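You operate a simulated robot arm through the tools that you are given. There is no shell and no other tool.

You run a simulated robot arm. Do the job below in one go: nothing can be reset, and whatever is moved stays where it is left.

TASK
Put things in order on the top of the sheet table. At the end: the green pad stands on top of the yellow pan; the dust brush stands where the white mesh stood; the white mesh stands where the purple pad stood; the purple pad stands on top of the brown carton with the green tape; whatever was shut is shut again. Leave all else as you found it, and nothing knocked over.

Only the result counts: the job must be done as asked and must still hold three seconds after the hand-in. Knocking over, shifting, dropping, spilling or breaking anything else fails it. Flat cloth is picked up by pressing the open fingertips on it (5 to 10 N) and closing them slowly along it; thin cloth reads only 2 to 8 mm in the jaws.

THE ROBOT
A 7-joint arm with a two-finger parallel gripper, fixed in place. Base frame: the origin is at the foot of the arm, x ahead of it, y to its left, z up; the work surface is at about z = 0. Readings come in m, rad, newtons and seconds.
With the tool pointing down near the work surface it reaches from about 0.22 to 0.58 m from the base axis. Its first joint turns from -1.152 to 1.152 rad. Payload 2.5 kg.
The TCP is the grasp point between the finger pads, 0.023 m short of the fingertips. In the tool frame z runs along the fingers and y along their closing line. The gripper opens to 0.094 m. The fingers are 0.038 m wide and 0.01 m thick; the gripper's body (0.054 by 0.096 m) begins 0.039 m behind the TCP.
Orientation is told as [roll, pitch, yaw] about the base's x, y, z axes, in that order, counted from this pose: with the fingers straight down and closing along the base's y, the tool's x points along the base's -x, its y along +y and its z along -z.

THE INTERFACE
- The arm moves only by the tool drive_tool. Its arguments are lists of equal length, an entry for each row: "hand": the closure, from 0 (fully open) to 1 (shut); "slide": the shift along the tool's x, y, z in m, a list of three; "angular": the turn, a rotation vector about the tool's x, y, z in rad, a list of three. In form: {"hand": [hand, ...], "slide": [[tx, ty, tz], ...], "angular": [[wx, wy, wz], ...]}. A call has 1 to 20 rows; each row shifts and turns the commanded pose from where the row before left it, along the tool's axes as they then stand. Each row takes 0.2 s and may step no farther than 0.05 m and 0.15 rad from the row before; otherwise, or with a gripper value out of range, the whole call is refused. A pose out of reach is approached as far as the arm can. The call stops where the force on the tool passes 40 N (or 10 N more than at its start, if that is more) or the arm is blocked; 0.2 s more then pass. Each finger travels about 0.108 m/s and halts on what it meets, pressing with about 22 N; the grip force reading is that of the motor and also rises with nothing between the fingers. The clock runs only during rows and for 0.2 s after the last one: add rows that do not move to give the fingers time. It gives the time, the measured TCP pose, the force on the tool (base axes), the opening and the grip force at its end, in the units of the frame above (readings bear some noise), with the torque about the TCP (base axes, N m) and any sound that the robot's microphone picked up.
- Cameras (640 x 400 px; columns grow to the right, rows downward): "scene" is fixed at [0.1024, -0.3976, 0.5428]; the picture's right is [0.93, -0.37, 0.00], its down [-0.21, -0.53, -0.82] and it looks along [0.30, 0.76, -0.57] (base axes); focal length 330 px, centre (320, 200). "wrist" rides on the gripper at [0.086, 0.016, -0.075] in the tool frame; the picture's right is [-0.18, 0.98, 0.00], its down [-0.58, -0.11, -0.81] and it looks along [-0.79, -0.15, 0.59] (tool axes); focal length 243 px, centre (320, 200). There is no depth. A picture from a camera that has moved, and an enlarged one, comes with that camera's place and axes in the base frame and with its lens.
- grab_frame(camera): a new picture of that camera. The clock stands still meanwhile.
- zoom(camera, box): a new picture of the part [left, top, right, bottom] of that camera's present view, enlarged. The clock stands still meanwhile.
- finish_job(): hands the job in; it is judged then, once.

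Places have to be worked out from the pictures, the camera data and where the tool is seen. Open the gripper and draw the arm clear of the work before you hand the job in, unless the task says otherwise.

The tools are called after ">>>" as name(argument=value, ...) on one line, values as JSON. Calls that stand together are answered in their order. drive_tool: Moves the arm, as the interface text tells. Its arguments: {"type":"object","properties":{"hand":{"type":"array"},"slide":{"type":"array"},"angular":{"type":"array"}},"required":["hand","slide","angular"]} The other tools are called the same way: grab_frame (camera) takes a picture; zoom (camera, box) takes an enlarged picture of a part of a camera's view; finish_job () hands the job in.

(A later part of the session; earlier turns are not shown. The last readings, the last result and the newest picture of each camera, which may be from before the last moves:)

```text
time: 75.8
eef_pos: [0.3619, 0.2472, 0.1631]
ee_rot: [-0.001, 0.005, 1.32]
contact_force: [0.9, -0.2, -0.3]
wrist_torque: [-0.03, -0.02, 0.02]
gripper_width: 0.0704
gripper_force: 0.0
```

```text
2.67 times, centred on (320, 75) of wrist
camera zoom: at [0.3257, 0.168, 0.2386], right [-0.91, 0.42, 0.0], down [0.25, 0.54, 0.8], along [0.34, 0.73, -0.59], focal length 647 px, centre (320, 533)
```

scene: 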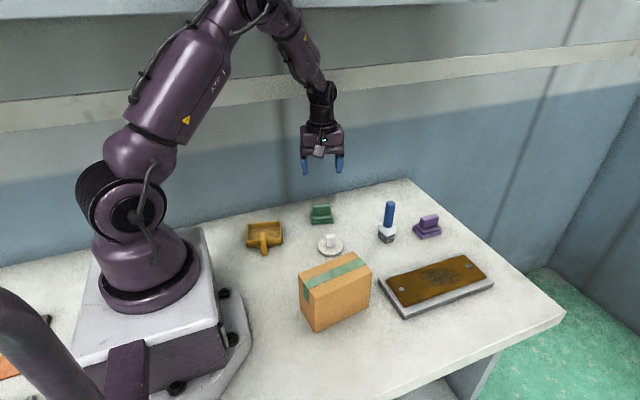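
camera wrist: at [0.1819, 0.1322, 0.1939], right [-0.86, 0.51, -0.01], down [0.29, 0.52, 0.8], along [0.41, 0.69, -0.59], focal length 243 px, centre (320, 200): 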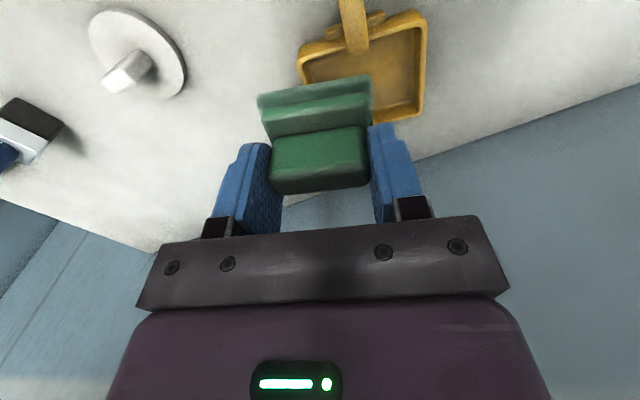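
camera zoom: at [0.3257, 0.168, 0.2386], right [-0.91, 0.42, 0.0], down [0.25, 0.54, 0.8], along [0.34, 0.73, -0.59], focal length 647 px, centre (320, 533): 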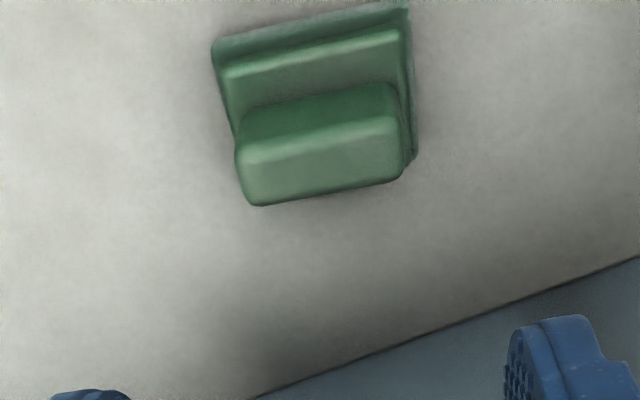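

The pad stands at about (0.362, 0.2455) with long axis yaw ≈ -0.245. I now turn the tool to yaw -0.245 and lean it by +1.0 rad (wrist toward +x), staying at this height.

>>> drive_tool(hand=[0.25, 0.25, 0.25, 0.25, 0.25, 0.25, 0.25, 0.25, 0.25, 0.25, 0.25, 0.25, 0.25], slide=[[0, 0, 0], [0, 0, 0], [0, 0, 0], [0, 0, 0], [0, 0, 0], [0, 0, 0], [0, 0, 0], [0, 0, 0], [0, 0, 0], [0, 0, 0], [0, 0, 0], [0, 0, 0], [0, 0, 0]], angular=[[0, 0, 0.1423], [0, 0, 0.1423], [0, 0, 0.1423], [0, 0, 0.1423], [0, 0, 0.1423], [0, 0, 0.1423], [0, 0, 0.1423], [0, 0, 0.1423], [0, 0, 0.1423], [0, 0, 0.1423], [0, 0, 0.142], [0, 0, 0], [0, 0, 0]])

>>> drive_tool(hand=[0.25, 0.25, 0.25, 0.25, 0.25, 0.25, 0.25, 0.25, 0.25], slide=[[0, 0, 0], [0, 0, 0], [0, 0, 0], [0, 0, 0], [0, 0, 0], [0, 0, 0], [0, 0, 0], [0, 0, 0], [0, 0, 0]], angular=[[0, 0.143, 0], [0, 0.143, 0], [0, 0.143, 0], [0, 0.143, 0], [0, 0.143, 0], [0, 0.143, 0], [0, 0.142, 0], [0, 0, 0], [0, 0, 0]])

>>> grab_frame(camera="scene")

>>> grab_frame(camera="wrist")

```text
time: 78.8
eef_pos: [0.376, 0.1974, 0.1557]
ee_rot: [-0.045, 0.01, -0.35]
contact_force: [0.7, 0.4, -0.3]
wrist_torque: [0.0, 0.01, 0.02]
gripper_width: 0.0702
gripper_force: 0.1
stopped in row 13: the arm was blocked; the commanded pose is now the measured one
```

```text
time: 80.8
eef_pos: [0.3761, 0.1988, 0.1573]
ee_rot: [-0.076, 1.009, -0.411]
contact_force: [0.7, 0.5, -0.8]
wrist_torque: [-0.02, 0.0, 0.02]
gripper_width: 0.0705
gripper_force: 0.1
```

```text
taken
```

scene: 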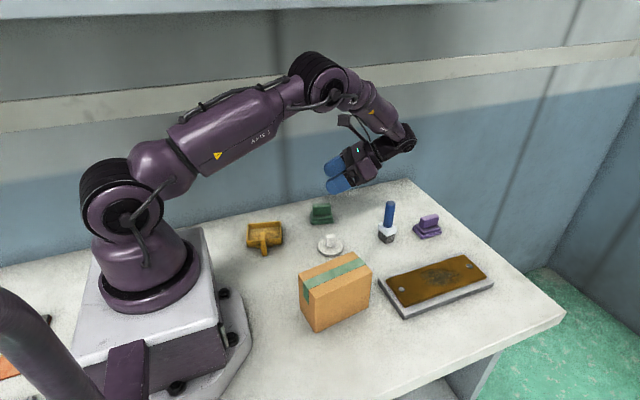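

```text
taken
camera wrist: at [0.3992, 0.2128, 0.2682], right [0.42, 0.88, -0.2], down [0.9, -0.44, -0.06], along [-0.14, -0.15, -0.98], focal length 243 px, centre (320, 200)
```

wrist: 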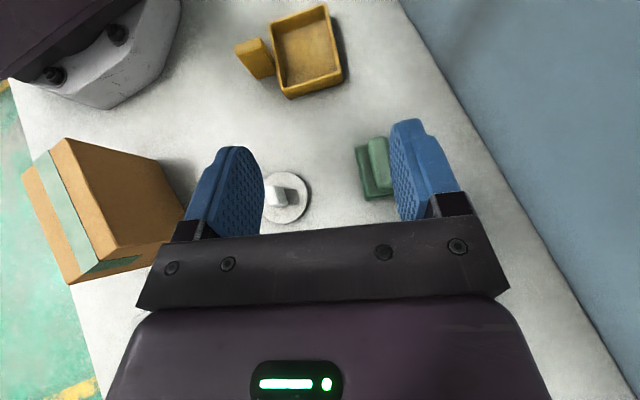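

The lean posture works and the elbow is now below the shelf. I fix yaw/roll to (0, 1.0, -0.245) and move over the pad at z ≈ 0.12; the wrist camera now looks straight down.

>>> drive_tool(hand=[0.4, 0.4, 0.4, 0.4, 0.4, 0.4, 0.4, 0.4], slide=[[0, 0, 0], [0, 0, 0], [0, 0, 0], [-0.0059, 0.014, 0.0137], [-0.0059, 0.014, 0.0137], [-0.0059, 0.014, 0.0137], [0, 0, 0], [0, 0, 0]], angular=[[0.0702, -0.0033, -0.0441], [0.0702, -0.0033, -0.0441], [-0.076, 0, 0], [0, 0, 0], [0, 0, 0], [0, 0, 0], [0, 0, 0], [0, 0, 0]])

>>> grab_frame(camera="wrist")

>>> grab_frame(camera="scene")

```text
time: 82.6
eef_pos: [0.3605, 0.2475, 0.119]
ee_rot: [-0.001, 1.01, -0.245]
contact_force: [0.1, -0.1, -0.8]
wrist_torque: [0.01, 0.03, -0.01]
gripper_width: 0.0564
gripper_force: 0.1
```

```text
taken
camera wrist: at [0.3821, 0.2587, 0.2321], right [0.33, 0.93, -0.16], down [0.94, -0.35, -0.06], along [-0.11, -0.13, -0.99], focal length 243 px, centre (320, 200)
```

wrist: 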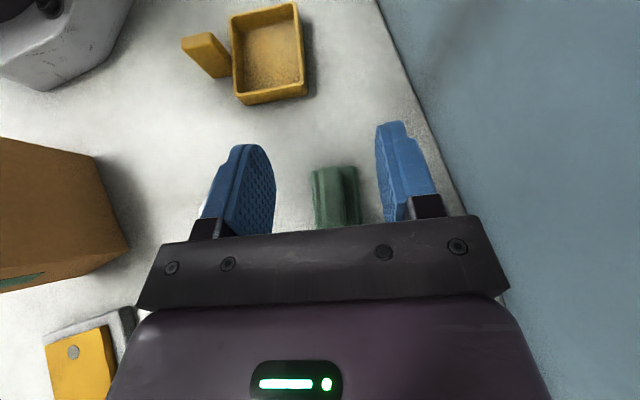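

```text
taken
```

scene: 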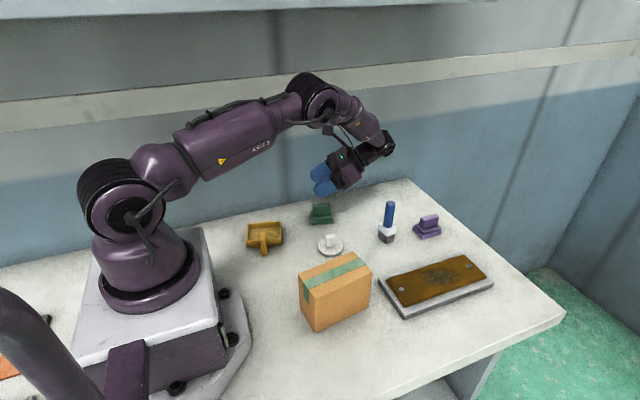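

Well aligned from above. I zoom on the pad in the wrist view to check lateral centring before descending.

>>> zoom(camera="wrist", box=[260, 140, 400, 228])

```text
4.55 times, centred on (330, 184) of wrist
camera zoom: at [0.3821, 0.2587, 0.2321], right [0.33, 0.93, -0.16], down [0.94, -0.35, -0.06], along [-0.11, -0.13, -0.99], focal length 1103 px, centre (274, 273)
```

zoom: 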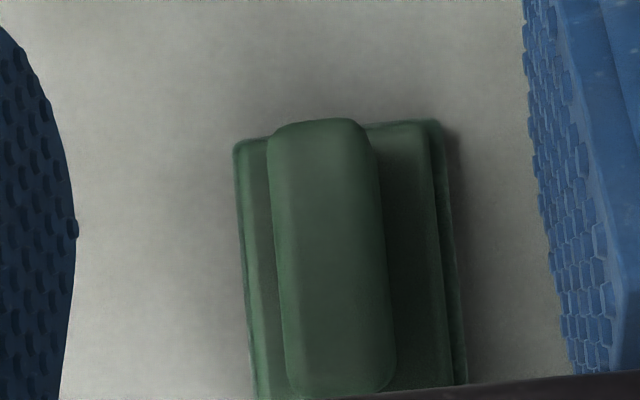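

Handle centre measured at (0.362, 0.245), matching. I descend to TCP z ≈ 0.0525.

>>> drive_tool(hand=[0.4, 0.4, 0.4, 0.4, 0.4, 0.4, 0.4, 0.4], slide=[[-0.0096, -0.0004, 0.0056], [-0.0096, -0.0004, 0.0056], [-0.0096, -0.0004, 0.0056], [-0.0096, -0.0004, 0.0056], [-0.0096, -0.0003, 0.0056], [-0.0094, -0.0002, 0.0056], [0, 0, 0], [0, 0, 0]], angular=[[0, 0, 0], [0, 0, 0], [0, 0, 0], [0, 0, 0], [0, 0, 0], [0, 0, 0], [0, 0, 0], [0, 0, 0]])

>>> zoom(camera="wrist", box=[200, 100, 440, 250])

>>> zoom(camera="scene", box=[280, 150, 400, 250])

```text
time: 84.4
eef_pos: [0.362, 0.2427, 0.0525]
ee_rot: [0.0, 1.009, -0.244]
contact_force: [0.2, 0.7, -0.8]
wrist_torque: [0.0, -0.03, -0.01]
gripper_width: 0.0566
gripper_force: 0.1
```

```text
2.67 times, centred on (320, 175) of wrist
camera zoom: at [0.3817, 0.2545, 0.1655], right [0.33, 0.93, -0.16], down [0.94, -0.35, -0.06], along [-0.11, -0.13, -0.99], focal length 647 px, centre (320, 267)
```

zoom: 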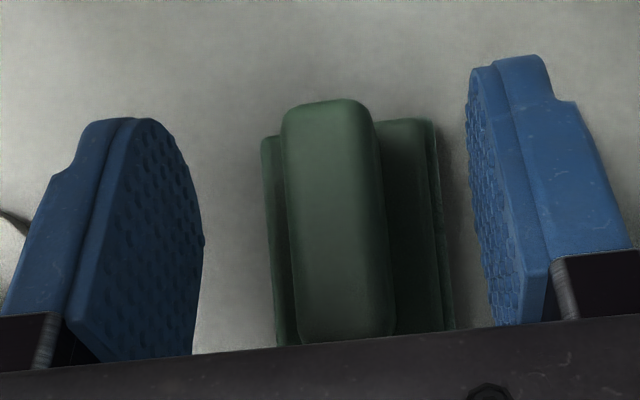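

```text
4.00 times, centred on (340, 200) of scene
camera zoom: at [0.1024, -0.3976, 0.5428], right [0.93, -0.37, 0.0], down [-0.21, -0.53, -0.82], along [0.3, 0.76, -0.57], focal length 1322 px, centre (240, 200)
```

zoom: 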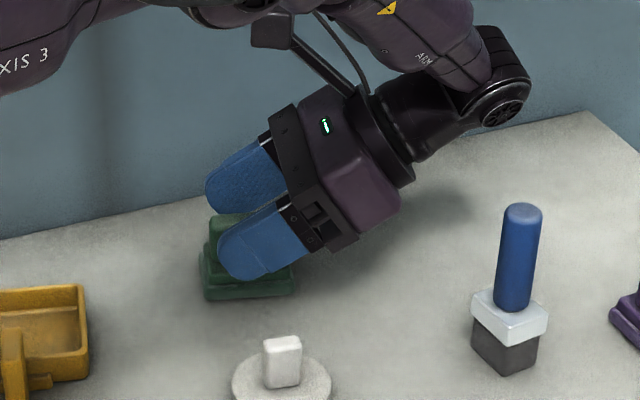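

The fingers straddle the handle's thin sides above the slab. I close slowly.

>>> drive_tool(hand=[0.5, 0.6, 0.7, 0.8, 0.9, 1, 1, 1], slide=[[0, 0, 0], [0, 0, 0], [0, 0, 0], [0, 0, 0], [0, 0, 0], [0, 0, 0], [0, 0, 0], [0, 0, 0]], angular=[[0, 0, 0], [0, 0, 0], [0, 0, 0], [0, 0, 0], [0, 0, 0], [0, 0, 0], [0, 0, 0], [0, 0, 0]])

>>> zoom(camera="wrist", box=[200, 100, 440, 250])

```text
time: 86.2
eef_pos: [0.3622, 0.2432, 0.0519]
ee_rot: [0.0, 1.01, -0.247]
contact_force: [0.0, -0.2, 0.3]
wrist_torque: [-0.01, 0.02, 0.01]
gripper_width: 0.0178
gripper_force: 22.4
```

```text
2.67 times, centred on (320, 175) of wrist
camera zoom: at [0.3817, 0.2545, 0.1657], right [0.33, 0.93, -0.16], down [0.94, -0.35, -0.06], along [-0.11, -0.13, -0.99], focal length 647 px, centre (320, 267)
```

zoom: 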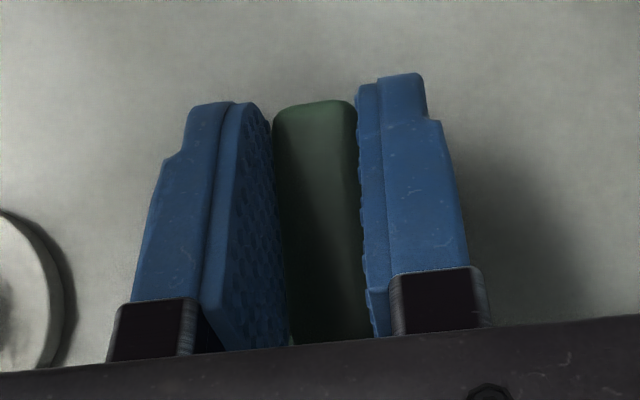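

Gripped (0.0178 m = handle thickness). I lift straight up 35 mm and check.

>>> drive_tool(hand=[1, 1, 1, 1, 1, 1], slide=[[0.0042, 0, -0.0027], [0.0085, 0, -0.0053], [0.0085, 0, -0.0053], [0.0085, 0, -0.0053], [0, 0, 0], [0, 0, 0]], angular=[[0, 0, 0], [0, 0, 0], [0, 0, 0], [0, 0, 0], [0, 0, 0], [0, 0, 0]])

>>> zoom(camera="wrist", box=[200, 100, 440, 250])

>>> zoom(camera="scene", box=[280, 150, 400, 250])

```text
time: 87.6
eef_pos: [0.3624, 0.2433, 0.0874]
ee_rot: [0.001, 1.007, -0.244]
contact_force: [0.3, 0.6, -0.5]
wrist_torque: [0.0, 0.01, -0.03]
gripper_width: 0.0179
gripper_force: 22.2
```

```text
2.67 times, centred on (320, 175) of wrist
camera zoom: at [0.3816, 0.2546, 0.2004], right [0.33, 0.93, -0.16], down [0.94, -0.35, -0.06], along [-0.11, -0.13, -0.99], focal length 647 px, centre (320, 267)
```

zoom: 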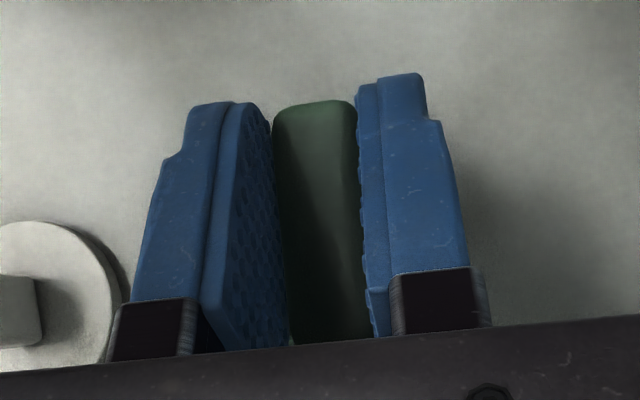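

```text
4.00 times, centred on (340, 200) of scene
camera zoom: at [0.1024, -0.3976, 0.5428], right [0.93, -0.37, 0.0], down [-0.21, -0.53, -0.82], along [0.3, 0.76, -0.57], focal length 1322 px, centre (240, 200)
```

zoom: 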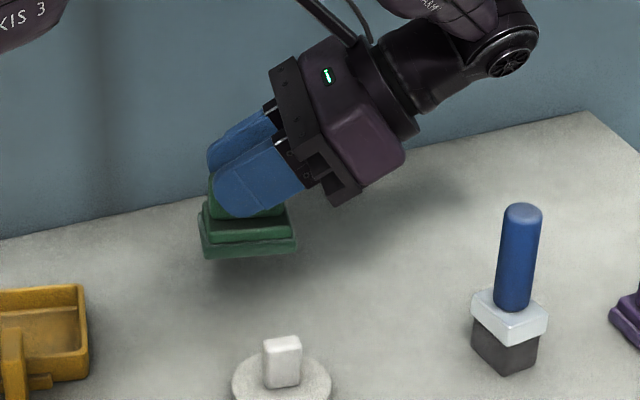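

The pad hangs level and secure. I carry it toward the pan at this height, stopping halfway to verify the posture is tracked.

>>> drive_tool(hand=[1, 1, 1, 1, 1, 1], slide=[[0.0114, -0.0074, 0.0181], [0.0114, -0.0074, 0.0181], [0.0114, -0.0074, 0.0181], [0.0114, -0.0074, 0.0181], [0, 0, 0], [0, 0, 0]], angular=[[0, 0, 0], [0, 0, 0], [0, 0, 0], [0, 0, 0], [0, 0, 0], [0, 0, 0]])

>>> grab_frame(camera="scene")

>>> grab_frame(camera="wrist")

```text
time: 89.0
eef_pos: [0.2697, 0.2352, 0.0866]
ee_rot: [-0.001, 1.008, -0.244]
contact_force: [-0.2, 0.2, -0.9]
wrist_torque: [0.02, 0.0, 0.0]
gripper_width: 0.0178
gripper_force: 22.1
```

```text
taken
```

scene: 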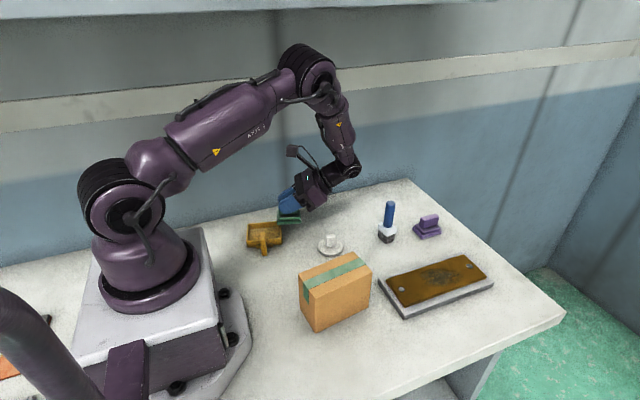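

```text
taken
camera wrist: at [0.2905, 0.2468, 0.1998], right [0.33, 0.93, -0.16], down [0.94, -0.35, -0.06], along [-0.11, -0.13, -0.99], focal length 243 px, centre (320, 200)
```

wrist: 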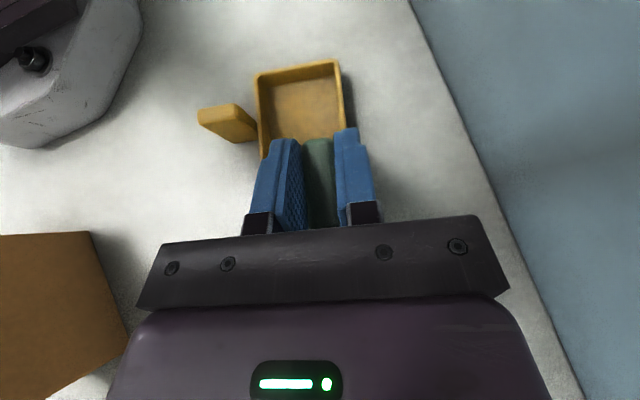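

It tracks exactly. I zoom on the pan in this downward view to refine its centre relative to the tool.

>>> zoom(camera="wrist", box=[180, 40, 380, 165])

```text
3.20 times, centred on (280, 102) of wrist
camera zoom: at [0.2905, 0.2468, 0.1998], right [0.33, 0.93, -0.16], down [0.94, -0.35, -0.06], along [-0.11, -0.13, -0.99], focal length 776 px, centre (448, 512)
```

zoom: 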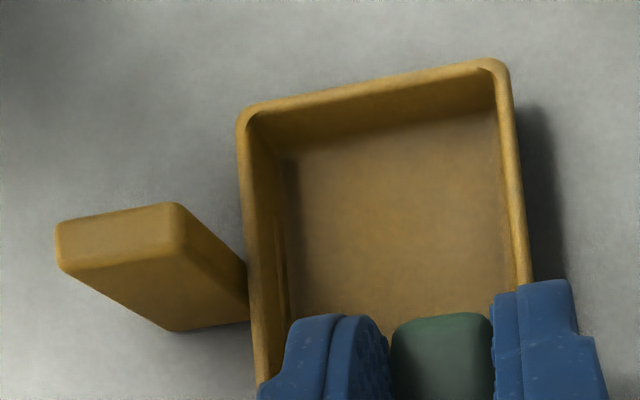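

Pan centre refined to ≈ (0.2055, 0.230), yaw ≈ -0.245, matching the tool's yaw. I move the remaining distance and look again.

>>> drive_tool(hand=[1, 1, 1, 1, 1], slide=[[0.0109, -0.0068, 0.0172], [0.0109, -0.0068, 0.0172], [0.0109, -0.0068, 0.0172], [0, 0, 0], [0, 0, 0]], angular=[[0, 0, 0], [0, 0, 0], [0, 0, 0], [0, 0, 0], [0, 0, 0]])

>>> zoom(camera="scene", box=[225, 180, 325, 260])

>>> zoom(camera="wrist", box=[180, 80, 420, 230])

```text
time: 90.2
eef_pos: [0.2076, 0.2319, 0.0882]
ee_rot: [0.0, 1.009, -0.245]
contact_force: [0.5, -0.2, -1.1]
wrist_torque: [0.02, 0.01, 0.0]
gripper_width: 0.0176
gripper_force: 22.4
```

```text
5.00 times, centred on (275, 220) of scene
camera zoom: at [0.1024, -0.3976, 0.5428], right [0.93, -0.37, 0.0], down [-0.21, -0.53, -0.82], along [0.3, 0.76, -0.57], focal length 1652 px, centre (545, 100)
```

zoom: 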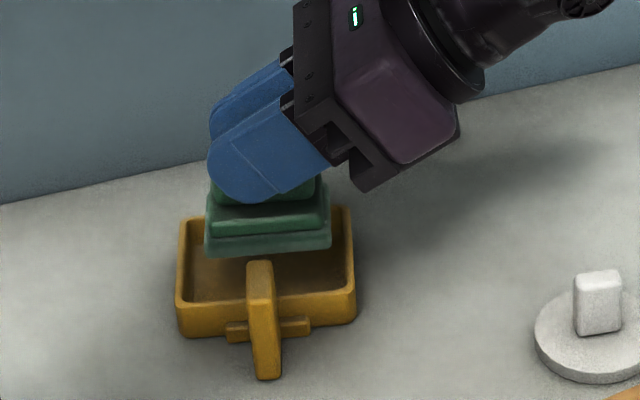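

```text
2.67 times, centred on (300, 155) of wrist
camera zoom: at [0.2285, 0.2437, 0.2011], right [0.33, 0.93, -0.16], down [0.94, -0.35, -0.06], along [-0.11, -0.13, -0.99], focal length 647 px, centre (373, 320)
```

zoom: 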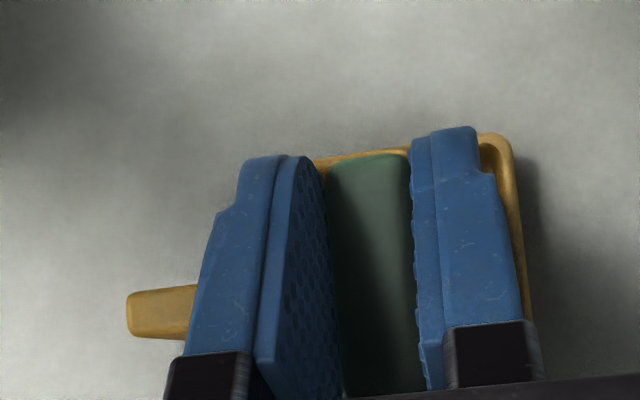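

Pad centre is within ~3 mm of the pan centre; I correct that while lowering to about 4 mm above the pan floor.

>>> drive_tool(hand=[1, 1, 1, 1, 1, 1], slide=[[-0.0056, -0.0007, 0.0042], [-0.0056, -0.0007, 0.0042], [-0.0056, -0.0006, 0.0042], [-0.0056, -0.0006, 0.0042], [0, 0, 0], [0, 0, 0]], angular=[[0, 0, 0], [0, 0, 0], [0, 0, 0], [0, 0, 0], [0, 0, 0], [0, 0, 0]])

>>> zoom(camera="scene", box=[235, 200, 305, 260])

>>> zoom(camera="wrist", box=[180, 80, 420, 230])

```text
time: 91.6
eef_pos: [0.2032, 0.2307, 0.0596]
ee_rot: [0.003, 1.011, -0.24]
contact_force: [1.5, 4.8, 25.7]
wrist_torque: [0.01, -0.05, 0.0]
gripper_width: 0.0178
gripper_force: 22.2
```

```text
6.67 times, centred on (270, 230) of scene
camera zoom: at [0.1023, -0.3977, 0.5427], right [0.93, -0.37, 0.0], down [-0.21, -0.53, -0.82], along [0.3, 0.76, -0.57], focal length 2202 px, centre (653, 0)
```

zoom: 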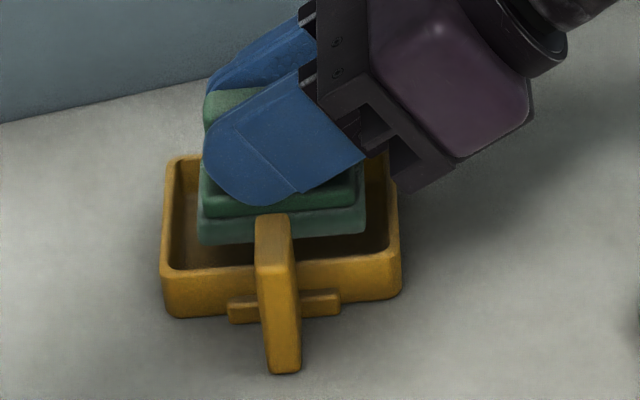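

```text
2.67 times, centred on (300, 155) of wrist
camera zoom: at [0.2251, 0.2418, 0.1728], right [0.33, 0.93, -0.15], down [0.94, -0.34, -0.06], along [-0.11, -0.12, -0.99], focal length 647 px, centre (373, 320)
```

zoom: 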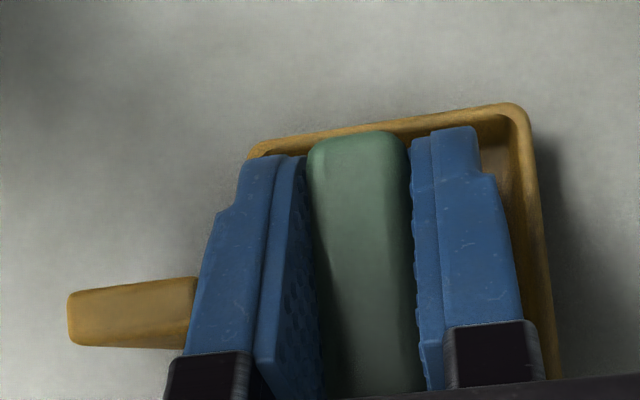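

The pad bottom evidently rests at rim height (≈0.02): the pan's top acts as the supporting surface, and the pad slid up slightly in the fingers under ~25 N. It's level and centred. I ease off 1 mm and look closely before releasing.

>>> drive_tool(hand=[1, 1], slide=[[0.0009, 0, -0.0005], [0, 0, 0]], angular=[[0, 0, 0], [0, 0, 0]])

>>> zoom(camera="scene", box=[240, 205, 296, 255])

```text
time: 92.2
eef_pos: [0.2044, 0.2305, 0.0601]
ee_rot: [0.002, 1.011, -0.242]
contact_force: [-2.9, 8.1, 17.2]
wrist_torque: [0.24, 0.15, -0.02]
gripper_width: 0.0179
gripper_force: 21.8
```

```text
8.00 times, centred on (268, 230) of scene
camera zoom: at [0.1023, -0.3976, 0.5427], right [0.93, -0.37, 0.0], down [-0.21, -0.53, -0.82], along [0.3, 0.76, -0.57], focal length 2643 px, centre (736, -40)
```

zoom: 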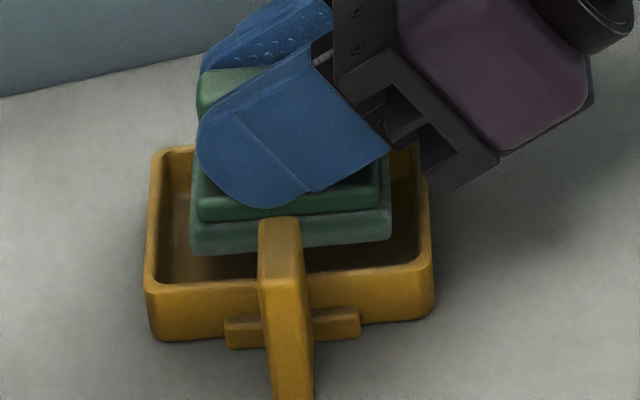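

Still 17 N of preload; I ease off another 0.7 mm, then open the fingers a little (to ~0.03 m).

>>> drive_tool(hand=[1, 1, 0.8, 0.76, 0.72, 0.68, 0.66, 0.66], slide=[[0.0006, 0, -0.0004], [0, 0, 0], [0, 0, 0], [0, 0, 0], [0, 0, 0], [0, 0, 0], [0, 0, 0], [0, 0, 0]], angular=[[0, 0, 0], [0, 0, 0], [0, 0, 0], [0, 0, 0], [0, 0, 0], [0, 0, 0], [0, 0, 0], [0, 0, 0]])

>>> zoom(camera="scene", box=[240, 205, 296, 255])

>>> zoom(camera="wrist", box=[180, 80, 420, 230])

```text
time: 94.0
eef_pos: [0.2052, 0.2293, 0.0612]
ee_rot: [0.0, 1.008, -0.244]
contact_force: [-0.7, 0.7, 0.8]
wrist_torque: [-0.03, 0.03, -0.01]
gripper_width: 0.0319
gripper_force: 0.1
```

```text
8.00 times, centred on (268, 230) of scene
camera zoom: at [0.1024, -0.3976, 0.5428], right [0.93, -0.37, 0.0], down [-0.21, -0.53, -0.82], along [0.3, 0.76, -0.57], focal length 2643 px, centre (736, -40)
```

zoom: 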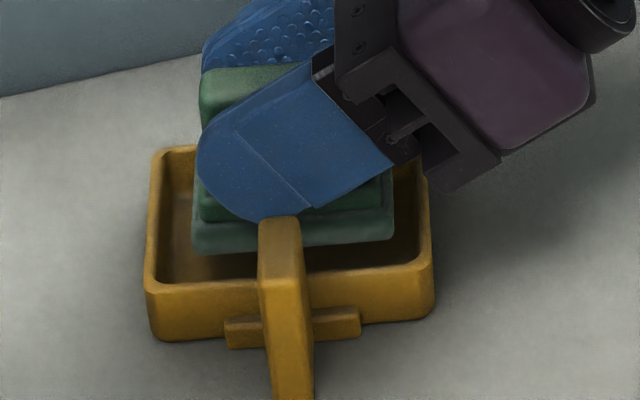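

```text
2.67 times, centred on (300, 155) of wrist
camera zoom: at [0.2252, 0.2404, 0.1736], right [0.33, 0.93, -0.16], down [0.94, -0.35, -0.06], along [-0.11, -0.13, -0.99], focal length 647 px, centre (373, 320)
```

zoom: 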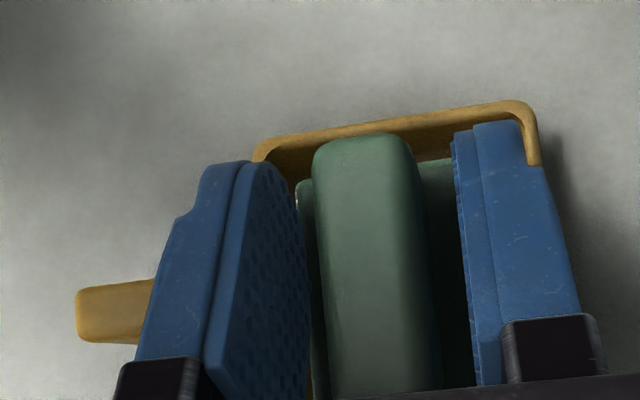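

Released: the pad stays level on the pan. I retreat along the tool axis, then rise, and check the result.

>>> drive_tool(hand=[0.66, 0.66, 0.66, 0.66, 0.66, 0.66], slide=[[0, 0, -0.01], [0, 0, -0.02], [0, 0, -0.025], [0, 0, -0.025], [0, 0, -0.025], [0, 0, 0]], angular=[[0, 0, 0], [0, 0, 0], [0, 0, 0], [0, 0, 0], [0, 0, 0], [0, 0, 0]])

>>> grab_frame(camera="scene")

>>> zoom(camera="scene", box=[240, 205, 296, 255])

>>> zoom(camera="wrist", box=[180, 20, 420, 170])

```text
time: 95.4
eef_pos: [0.2923, 0.2064, 0.1158]
ee_rot: [0.0, 1.011, -0.243]
contact_force: [-0.5, -0.1, 0.3]
wrist_torque: [0.01, 0.0, -0.02]
gripper_width: 0.0319
gripper_force: 0.1
```

```text
taken
```

scene: 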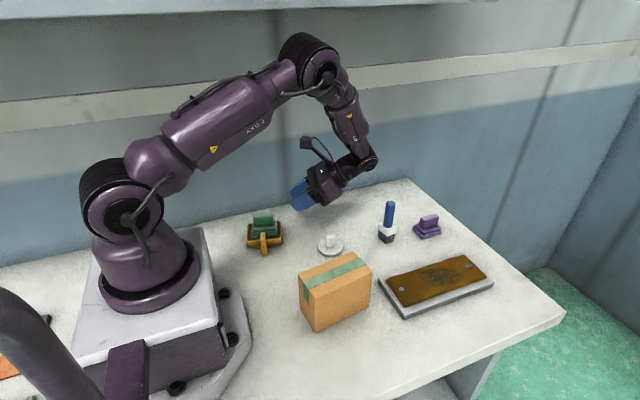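

```text
8.00 times, centred on (268, 230) of scene
camera zoom: at [0.1024, -0.3976, 0.5428], right [0.93, -0.37, 0.0], down [-0.21, -0.53, -0.82], along [0.3, 0.76, -0.57], focal length 2643 px, centre (736, -40)
```

zoom: 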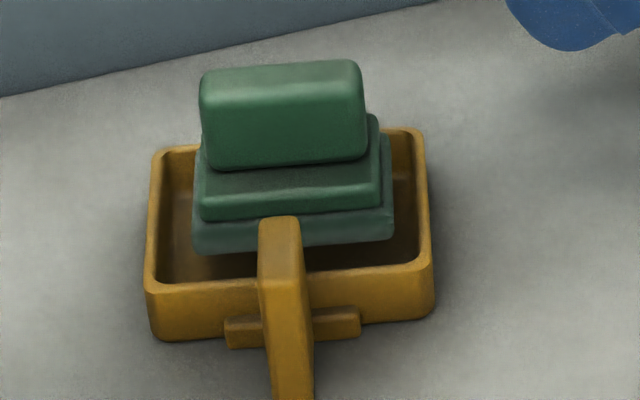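

```text
2.67 times, centred on (300, 95) of wrist
camera zoom: at [0.3135, 0.2175, 0.2283], right [0.33, 0.93, -0.16], down [0.94, -0.35, -0.06], along [-0.11, -0.13, -0.99], focal length 647 px, centre (373, 480)
```

zoom: 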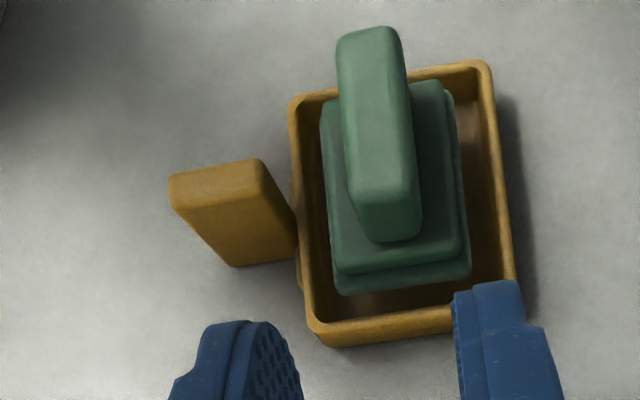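

The green pad stands on the pan, and the pan's rim corners are at exactly the same pixels as before. Next I leave this posture toward low azimuth (under the shelf limits) and bring the tool upright around (0.36, 0.05).

>>> drive_tool(hand=[0.66, 0.66, 0.66, 0.66, 0.66, 0.66, 0.66, 0.66], slide=[[0.0212, 0, -0.0133], [0.0212, 0, -0.0133], [-0.0052, -0.027, -0.0211], [-0.0052, -0.027, -0.0211], [-0.0052, -0.027, -0.0211], [-0.0052, -0.027, -0.0211], [-0.0052, -0.027, -0.0211], [0, 0, 0]], angular=[[0, 0, 0], [0, 0, 0], [0, 0, 0], [0, 0, 0], [0, 0, 0], [0, 0, 0], [0, 0, 0], [0, 0, 0]])

>>> drive_tool(hand=[0.5, 0.5, 0.5, 0.5, 0.5, 0.5, 0.5, 0.5, 0.5], slide=[[0, 0, 0], [0, 0, 0], [0, 0, 0], [0, 0, 0], [0, 0, 0], [0, 0, 0], [0, 0, 0], [0, 0, 0], [0, 0, 0]], angular=[[0, -0.1444, 0], [0, -0.1444, 0], [0, -0.1444, 0], [0, -0.1444, 0], [0, -0.1444, 0], [0, -0.1444, 0], [0, -0.1444, 0], [0, 0, -0.1], [0, 0, 0]])

>>> grab_frame(camera="scene")

```text
time: 97.2
eef_pos: [0.3612, 0.0521, 0.2034]
ee_rot: [-0.001, 1.008, -0.243]
contact_force: [-0.2, 0.7, 0.0]
wrist_torque: [0.02, 0.04, 0.01]
gripper_width: 0.032
gripper_force: 0.1
```

```text
time: 99.2
eef_pos: [0.3588, 0.0521, 0.2016]
ee_rot: [0.001, -0.003, -0.143]
contact_force: [-0.8, 0.0, 0.2]
wrist_torque: [0.03, -0.04, 0.01]
gripper_width: 0.0469
gripper_force: 0.1
```

```text
taken
```

scene: 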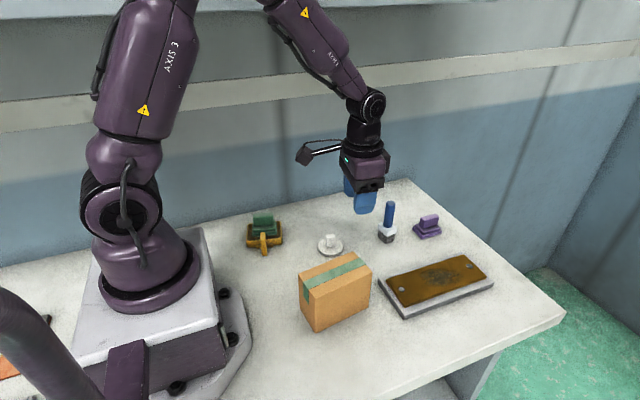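

Upright again. I move above the white mesh at (0.340, 0.1335) and look at it through the wrist camera.

>>> drive_tool(hand=[0.45, 0.45, 0.45, 0.45, 0.45, 0.45], slide=[[0.0076, 0.0195, 0.02], [0.0076, 0.0195, 0.02], [0.0076, 0.0195, 0.02], [0.0074, 0.0194, 0.02], [0, 0, 0], [0, 0, 0]], angular=[[0, 0, 0], [0, 0, 0], [0, 0, 0], [0, 0, 0], [0, 0, 0], [0, 0, 0]])

>>> grab_frame(camera="wrist")

>>> zoom(camera="wrist", box=[240, 30, 400, 130])

>>> zoom(camera="scene", box=[280, 170, 400, 270])

```text
time: 100.6
eef_pos: [0.3405, 0.1351, 0.1182]
ee_rot: [0.0, -0.002, -0.146]
contact_force: [-0.2, -1.0, -1.0]
wrist_torque: [-0.01, -0.01, 0.0]
gripper_width: 0.0517
gripper_force: 0.1
```

```text
taken
camera wrist: at [0.2573, 0.1629, 0.1931], right [0.32, 0.95, 0.0], down [0.56, -0.19, 0.81], along [0.76, -0.26, -0.59], focal length 243 px, centre (320, 200)
```

wrist: 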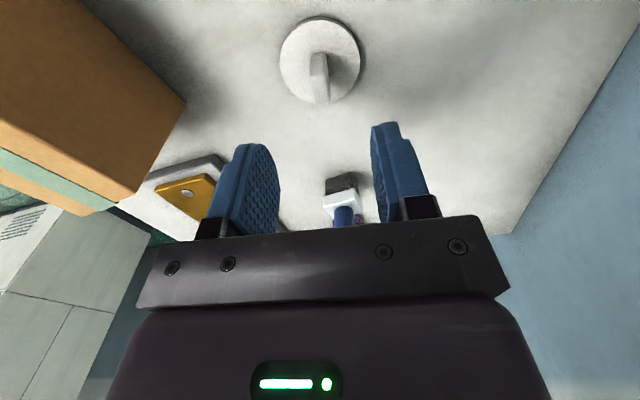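

```text
4.00 times, centred on (320, 80) of wrist
camera zoom: at [0.2573, 0.1629, 0.1931], right [0.32, 0.95, 0.0], down [0.56, -0.19, 0.81], along [0.76, -0.26, -0.59], focal length 970 px, centre (320, 680)
```

zoom: 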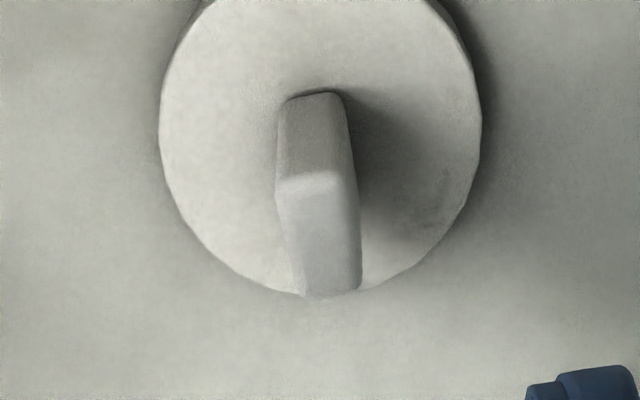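

```text
4.00 times, centred on (340, 220) of scene
camera zoom: at [0.1024, -0.3976, 0.5428], right [0.93, -0.37, 0.0], down [-0.21, -0.53, -0.82], along [0.3, 0.76, -0.57], focal length 1322 px, centre (240, 120)
```

zoom: 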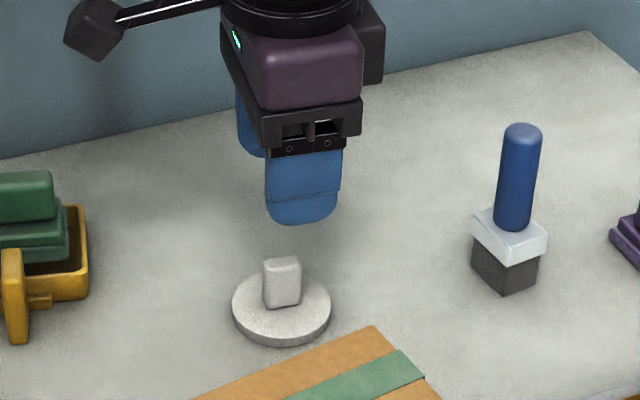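

Mesh centre confirmed at (0.340, 0.134), handle yaw ≈ -0.13. The tool is right above it; I descend to z ≈ 0.034 and close on the handle.

>>> drive_tool(hand=[0.45, 0.45, 0.45, 0.45, 0.45, 0.45], slide=[[0.0002, -0.0002, 0.017], [0.0002, -0.0002, 0.017], [0.0002, -0.0002, 0.017], [0, -0.0002, 0.017], [0, 0, 0.016], [0, 0, 0]], angular=[[0, 0, 0], [0, 0, 0], [0, 0, 0], [0, 0, 0], [0, 0, 0], [0, 0, 0]])

>>> zoom(camera="scene", box=[290, 190, 380, 265])

>>> zoom(camera="wrist", box=[160, 50, 480, 250])

```text
time: 102.0
eef_pos: [0.3388, 0.1319, 0.0362]
ee_rot: [0.001, -0.002, -0.142]
contact_force: [-0.3, 0.4, 0.1]
wrist_torque: [0.02, 0.02, -0.03]
gripper_width: 0.0515
gripper_force: 0.0
```

```text
5.33 times, centred on (335, 228) of scene
camera zoom: at [0.1024, -0.3976, 0.5428], right [0.93, -0.37, 0.0], down [-0.21, -0.53, -0.82], along [0.3, 0.76, -0.57], focal length 1762 px, centre (240, 53)
```

zoom: 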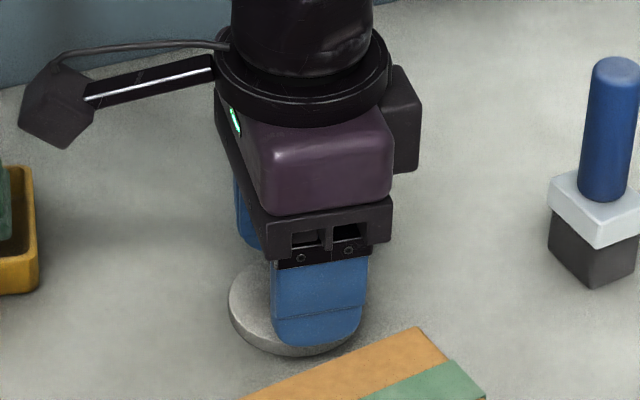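

```text
2.00 times, centred on (320, 150) of wrist
camera zoom: at [0.2561, 0.1606, 0.1119], right [0.32, 0.95, 0.0], down [0.56, -0.19, 0.81], along [0.76, -0.26, -0.59], focal length 485 px, centre (320, 300)
```

zoom: 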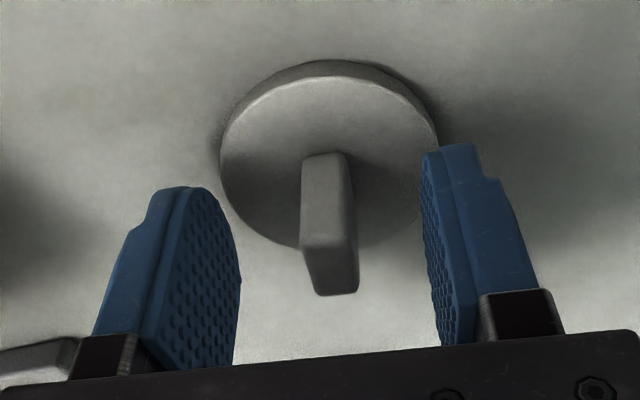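

Handle sits between the fingers. I lower 1.5 mm and close.

>>> drive_tool(hand=[0.5, 0.65, 0.75, 0.85, 0.95, 1, 1, 1], slide=[[-0.001, 0.0018, 0.0015], [0, 0, 0], [0, 0, 0], [0, 0, 0], [0, 0, 0], [0, 0, 0], [0, 0, 0], [0, 0, 0]], angular=[[0, 0, 0], [0, 0, 0], [0, 0, 0], [0, 0, 0], [0, 0, 0], [0, 0, 0], [0, 0, 0], [0, 0, 0]])

>>> drive_tool(hand=[1, 1, 1, 1, 1, 1], slide=[[0, 0, -0.005], [0, 0, -0.01], [0, 0, -0.02], [0, 0, -0.02], [0, 0, -0.02], [0, 0, 0]], angular=[[0, 0, 0], [0, 0, 0], [0, 0, 0], [0, 0, 0], [0, 0, 0], [0, 0, 0]])

>>> zoom(camera="wrist", box=[160, 50, 480, 250])

>>> zoom(camera="scene", box=[290, 170, 410, 265])

```text
time: 103.8
eef_pos: [0.3404, 0.134, 0.0368]
ee_rot: [0.0, -0.002, -0.144]
contact_force: [-0.9, -0.5, 0.2]
wrist_torque: [0.02, -0.04, 0.02]
gripper_width: 0.0116
gripper_force: 22.2
```

```text
time: 105.2
eef_pos: [0.3398, 0.133, 0.1134]
ee_rot: [-0.001, -0.001, -0.144]
contact_force: [-0.2, 0.1, -0.8]
wrist_torque: [-0.01, 0.02, 0.02]
gripper_width: 0.0116
gripper_force: 22.3
```

```text
2.00 times, centred on (320, 150) of wrist
camera zoom: at [0.2556, 0.1614, 0.1874], right [0.32, 0.95, 0.0], down [0.56, -0.19, 0.81], along [0.76, -0.26, -0.59], focal length 485 px, centre (320, 300)
```

zoom: 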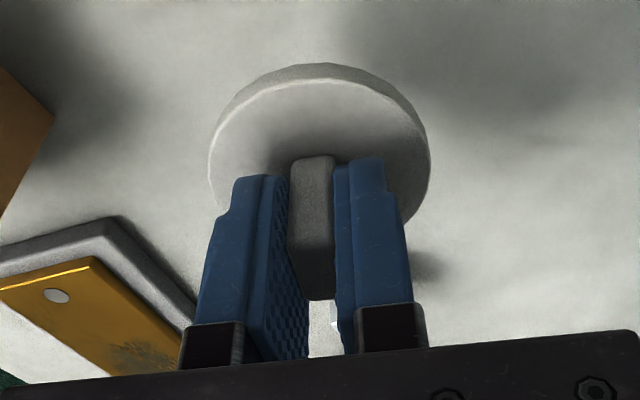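

```text
4.21 times, centred on (350, 218) of scene
camera zoom: at [0.1024, -0.3976, 0.5428], right [0.93, -0.37, 0.0], down [-0.21, -0.53, -0.82], along [0.3, 0.76, -0.57], focal length 1391 px, centre (194, 126)
```

zoom: 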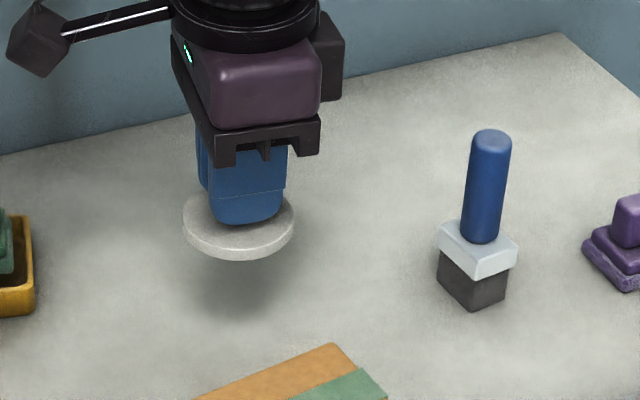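

Mesh held. I move it to the temporary spot (0.42, 0.055) and lower it.

>>> drive_tool(hand=[1, 1, 1, 1, 1, 1, 1, 1, 1, 1, 1], slide=[[-0.0226, -0.0164, 0], [-0.0226, -0.0164, 0], [-0.0226, -0.0164, 0], [-0.0226, -0.0164, 0], [0, 0, 0], [0, 0, 0.02], [0, 0, 0.02], [0, 0, 0.02], [0, 0, 0.013], [0, 0, 0.002], [0, 0, 0]], angular=[[0, 0, 0], [0, 0, 0], [0, 0, 0], [0, 0, 0], [0, 0, 0], [0, 0, 0], [0, 0, 0], [0, 0, 0], [0, 0, 0], [0, 0, 0], [0, 0, 0]])

>>> zoom(camera="scene", box=[310, 170, 430, 270])

```text
time: 107.6
eef_pos: [0.422, 0.0557, 0.0371]
ee_rot: [-0.001, -0.001, -0.145]
contact_force: [0.6, -0.8, -1.1]
wrist_torque: [0.0, 0.01, 0.02]
gripper_width: 0.0114
gripper_force: 22.3
```

```text
4.00 times, centred on (370, 220) of scene
camera zoom: at [0.1024, -0.3976, 0.5428], right [0.93, -0.37, 0.0], down [-0.21, -0.53, -0.82], along [0.3, 0.76, -0.57], focal length 1322 px, centre (120, 120)
```

zoom: 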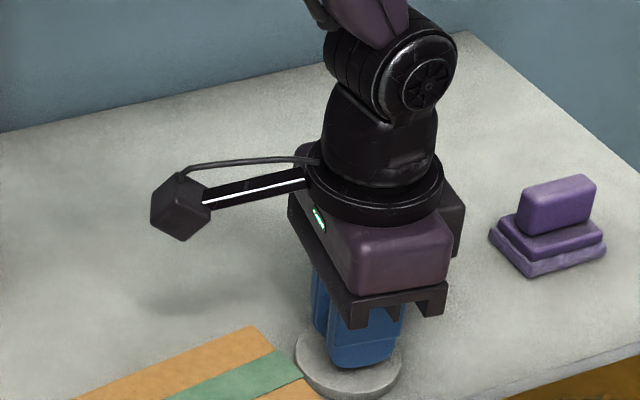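

Near the table; I lower in 1 mm steps to contact.

>>> drive_tool(hand=[1, 1, 1], slide=[[0, 0, 0.0008], [0, 0, 0.0008], [0, 0, 0]], angular=[[0, 0, 0], [0, 0, 0], [0, 0, 0]])

```text
time: 108.4
eef_pos: [0.4212, 0.0554, 0.0365]
ee_rot: [0.0, -0.006, -0.144]
contact_force: [-1.6, -2.2, 15.7]
wrist_torque: [0.03, 0.2, 0.0]
gripper_width: 0.0119
gripper_force: 22.0
```

Contact (≈16 N). I ease up 0.5 mm, open, and rise straight up.

>>> drive_tool(hand=[1, 0.85, 0.75, 0.65, 0.55, 0.5, 0.5, 0.5, 0.5, 0.5, 0.5, 0.5], slide=[[0, 0, -0.0005], [0, 0, 0], [0, 0, 0], [0, 0, 0], [0, 0, 0], [0, 0, -0.01], [0, 0, -0.02], [0, 0, -0.03], [0, 0, -0.03], [0, 0, -0.03], [0, 0, -0.02], [0, 0, 0]], angular=[[0, 0, 0], [0, 0, 0], [0, 0, 0], [0, 0, 0], [0, 0, 0], [0, 0, 0], [0, 0, 0], [0, 0, 0], [0, 0, 0], [0, 0, 0], [0, 0, 0], [0, 0, 0]])

>>> grab_frame(camera="scene")

>>> grab_frame(camera="wrist")

```text
time: 111.0
eef_pos: [0.4205, 0.0533, 0.1781]
ee_rot: [-0.001, -0.003, -0.145]
contact_force: [-0.1, 0.3, -0.1]
wrist_torque: [-0.02, 0.0, -0.01]
gripper_width: 0.047
gripper_force: 0.1
```

```text
taken
```

scene: 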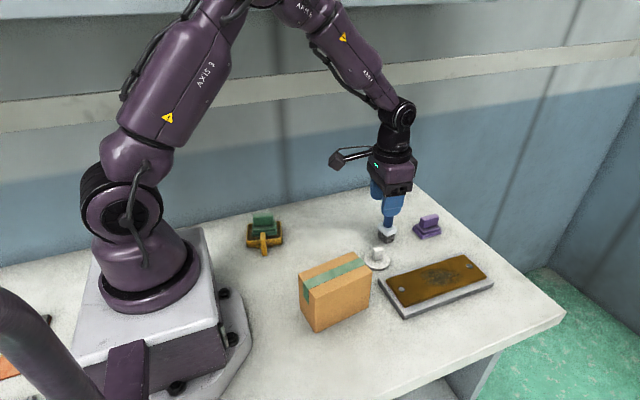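

```text
taken
camera wrist: at [0.3373, 0.0823, 0.2524], right [0.32, 0.95, 0.0], down [0.56, -0.19, 0.81], along [0.76, -0.26, -0.59], focal length 243 px, centre (320, 200)
```

wrist: 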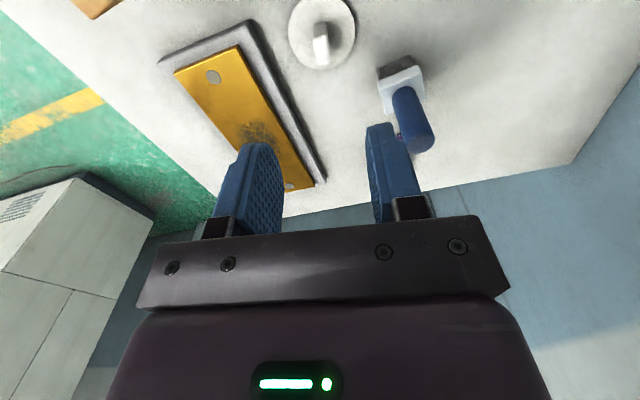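

Mesh stands at the temporary spot. Now the brush: I zoom on it in the wrist view for its exact position.

>>> zoom(camera="wrist", box=[350, 30, 480, 160])

>>> zoom(camera="scene", box=[350, 190, 450, 280])

```text
3.08 times, centred on (415, 95) of wrist
camera zoom: at [0.3373, 0.0823, 0.2524], right [0.32, 0.95, 0.0], down [0.56, -0.19, 0.81], along [0.76, -0.26, -0.59], focal length 746 px, centre (28, 523)
```

zoom: 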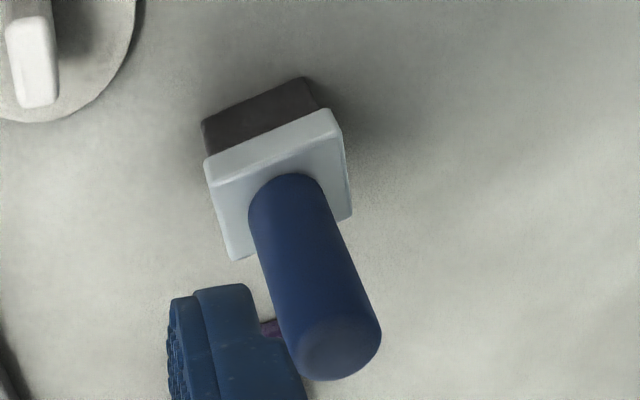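

```text
4.44 times, centred on (400, 235) of scene
camera zoom: at [0.1024, -0.3976, 0.5428], right [0.93, -0.37, 0.0], down [-0.21, -0.53, -0.82], along [0.3, 0.76, -0.57], focal length 1468 px, centre (-36, 44)
```

zoom: 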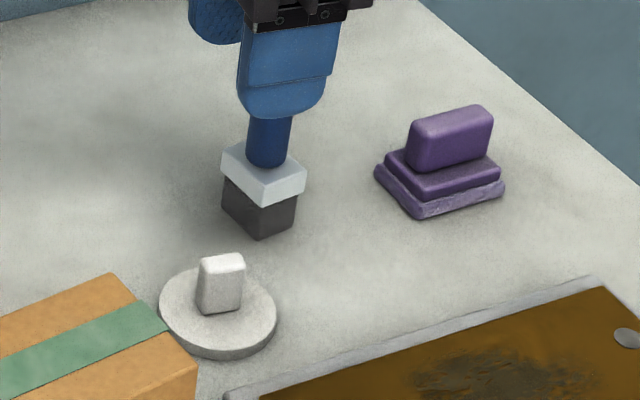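

Brush axis at (0.480, 0.1155), top at ≈ 0.105. I move above it with open fingers and descend to z ≈ 0.078 around the handle.

>>> drive_tool(hand=[0.36, 0.36, 0.36, 0.36, 0.36], slide=[[-0.0166, 0.0234, 0], [-0.0166, 0.0234, 0], [-0.0167, 0.0233, 0], [0, 0, 0], [0, 0, 0]], angular=[[0, 0, 0], [0, 0, 0], [0, 0, 0], [0, 0, 0], [0, 0, 0]])

>>> zoom(camera="wrist", box=[160, 20, 480, 220])

>>> zoom(camera="scene", box=[350, 150, 450, 250])

```text
time: 112.2
eef_pos: [0.4809, 0.1167, 0.1747]
ee_rot: [0.0, -0.001, -0.142]
contact_force: [-0.5, -0.6, 0.8]
wrist_torque: [0.03, -0.03, 0.0]
gripper_width: 0.0601
gripper_force: 0.1
```

```text
2.00 times, centred on (320, 120) of wrist
camera zoom: at [0.3978, 0.1456, 0.2495], right [0.32, 0.95, 0.0], down [0.56, -0.19, 0.81], along [0.76, -0.26, -0.59], focal length 485 px, centre (320, 360)
```

zoom: 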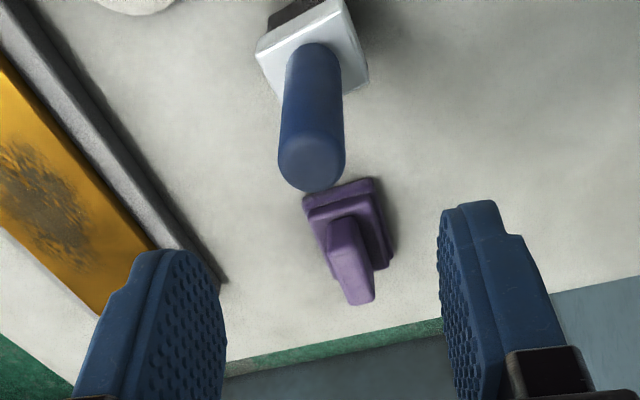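

```text
4.00 times, centred on (400, 200) of scene
camera zoom: at [0.1024, -0.3976, 0.5428], right [0.93, -0.37, 0.0], down [-0.21, -0.53, -0.82], along [0.3, 0.76, -0.57], focal length 1322 px, centre (0, 200)
```

zoom: 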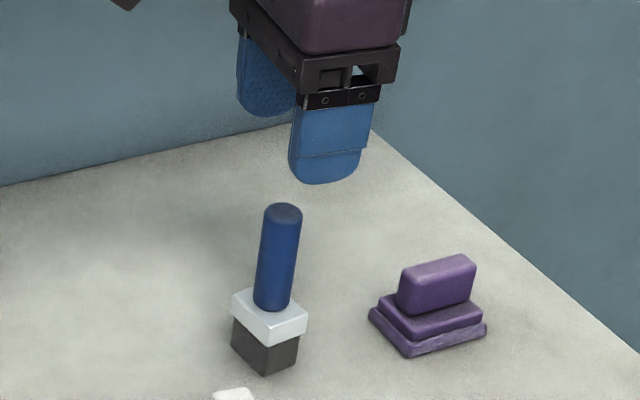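

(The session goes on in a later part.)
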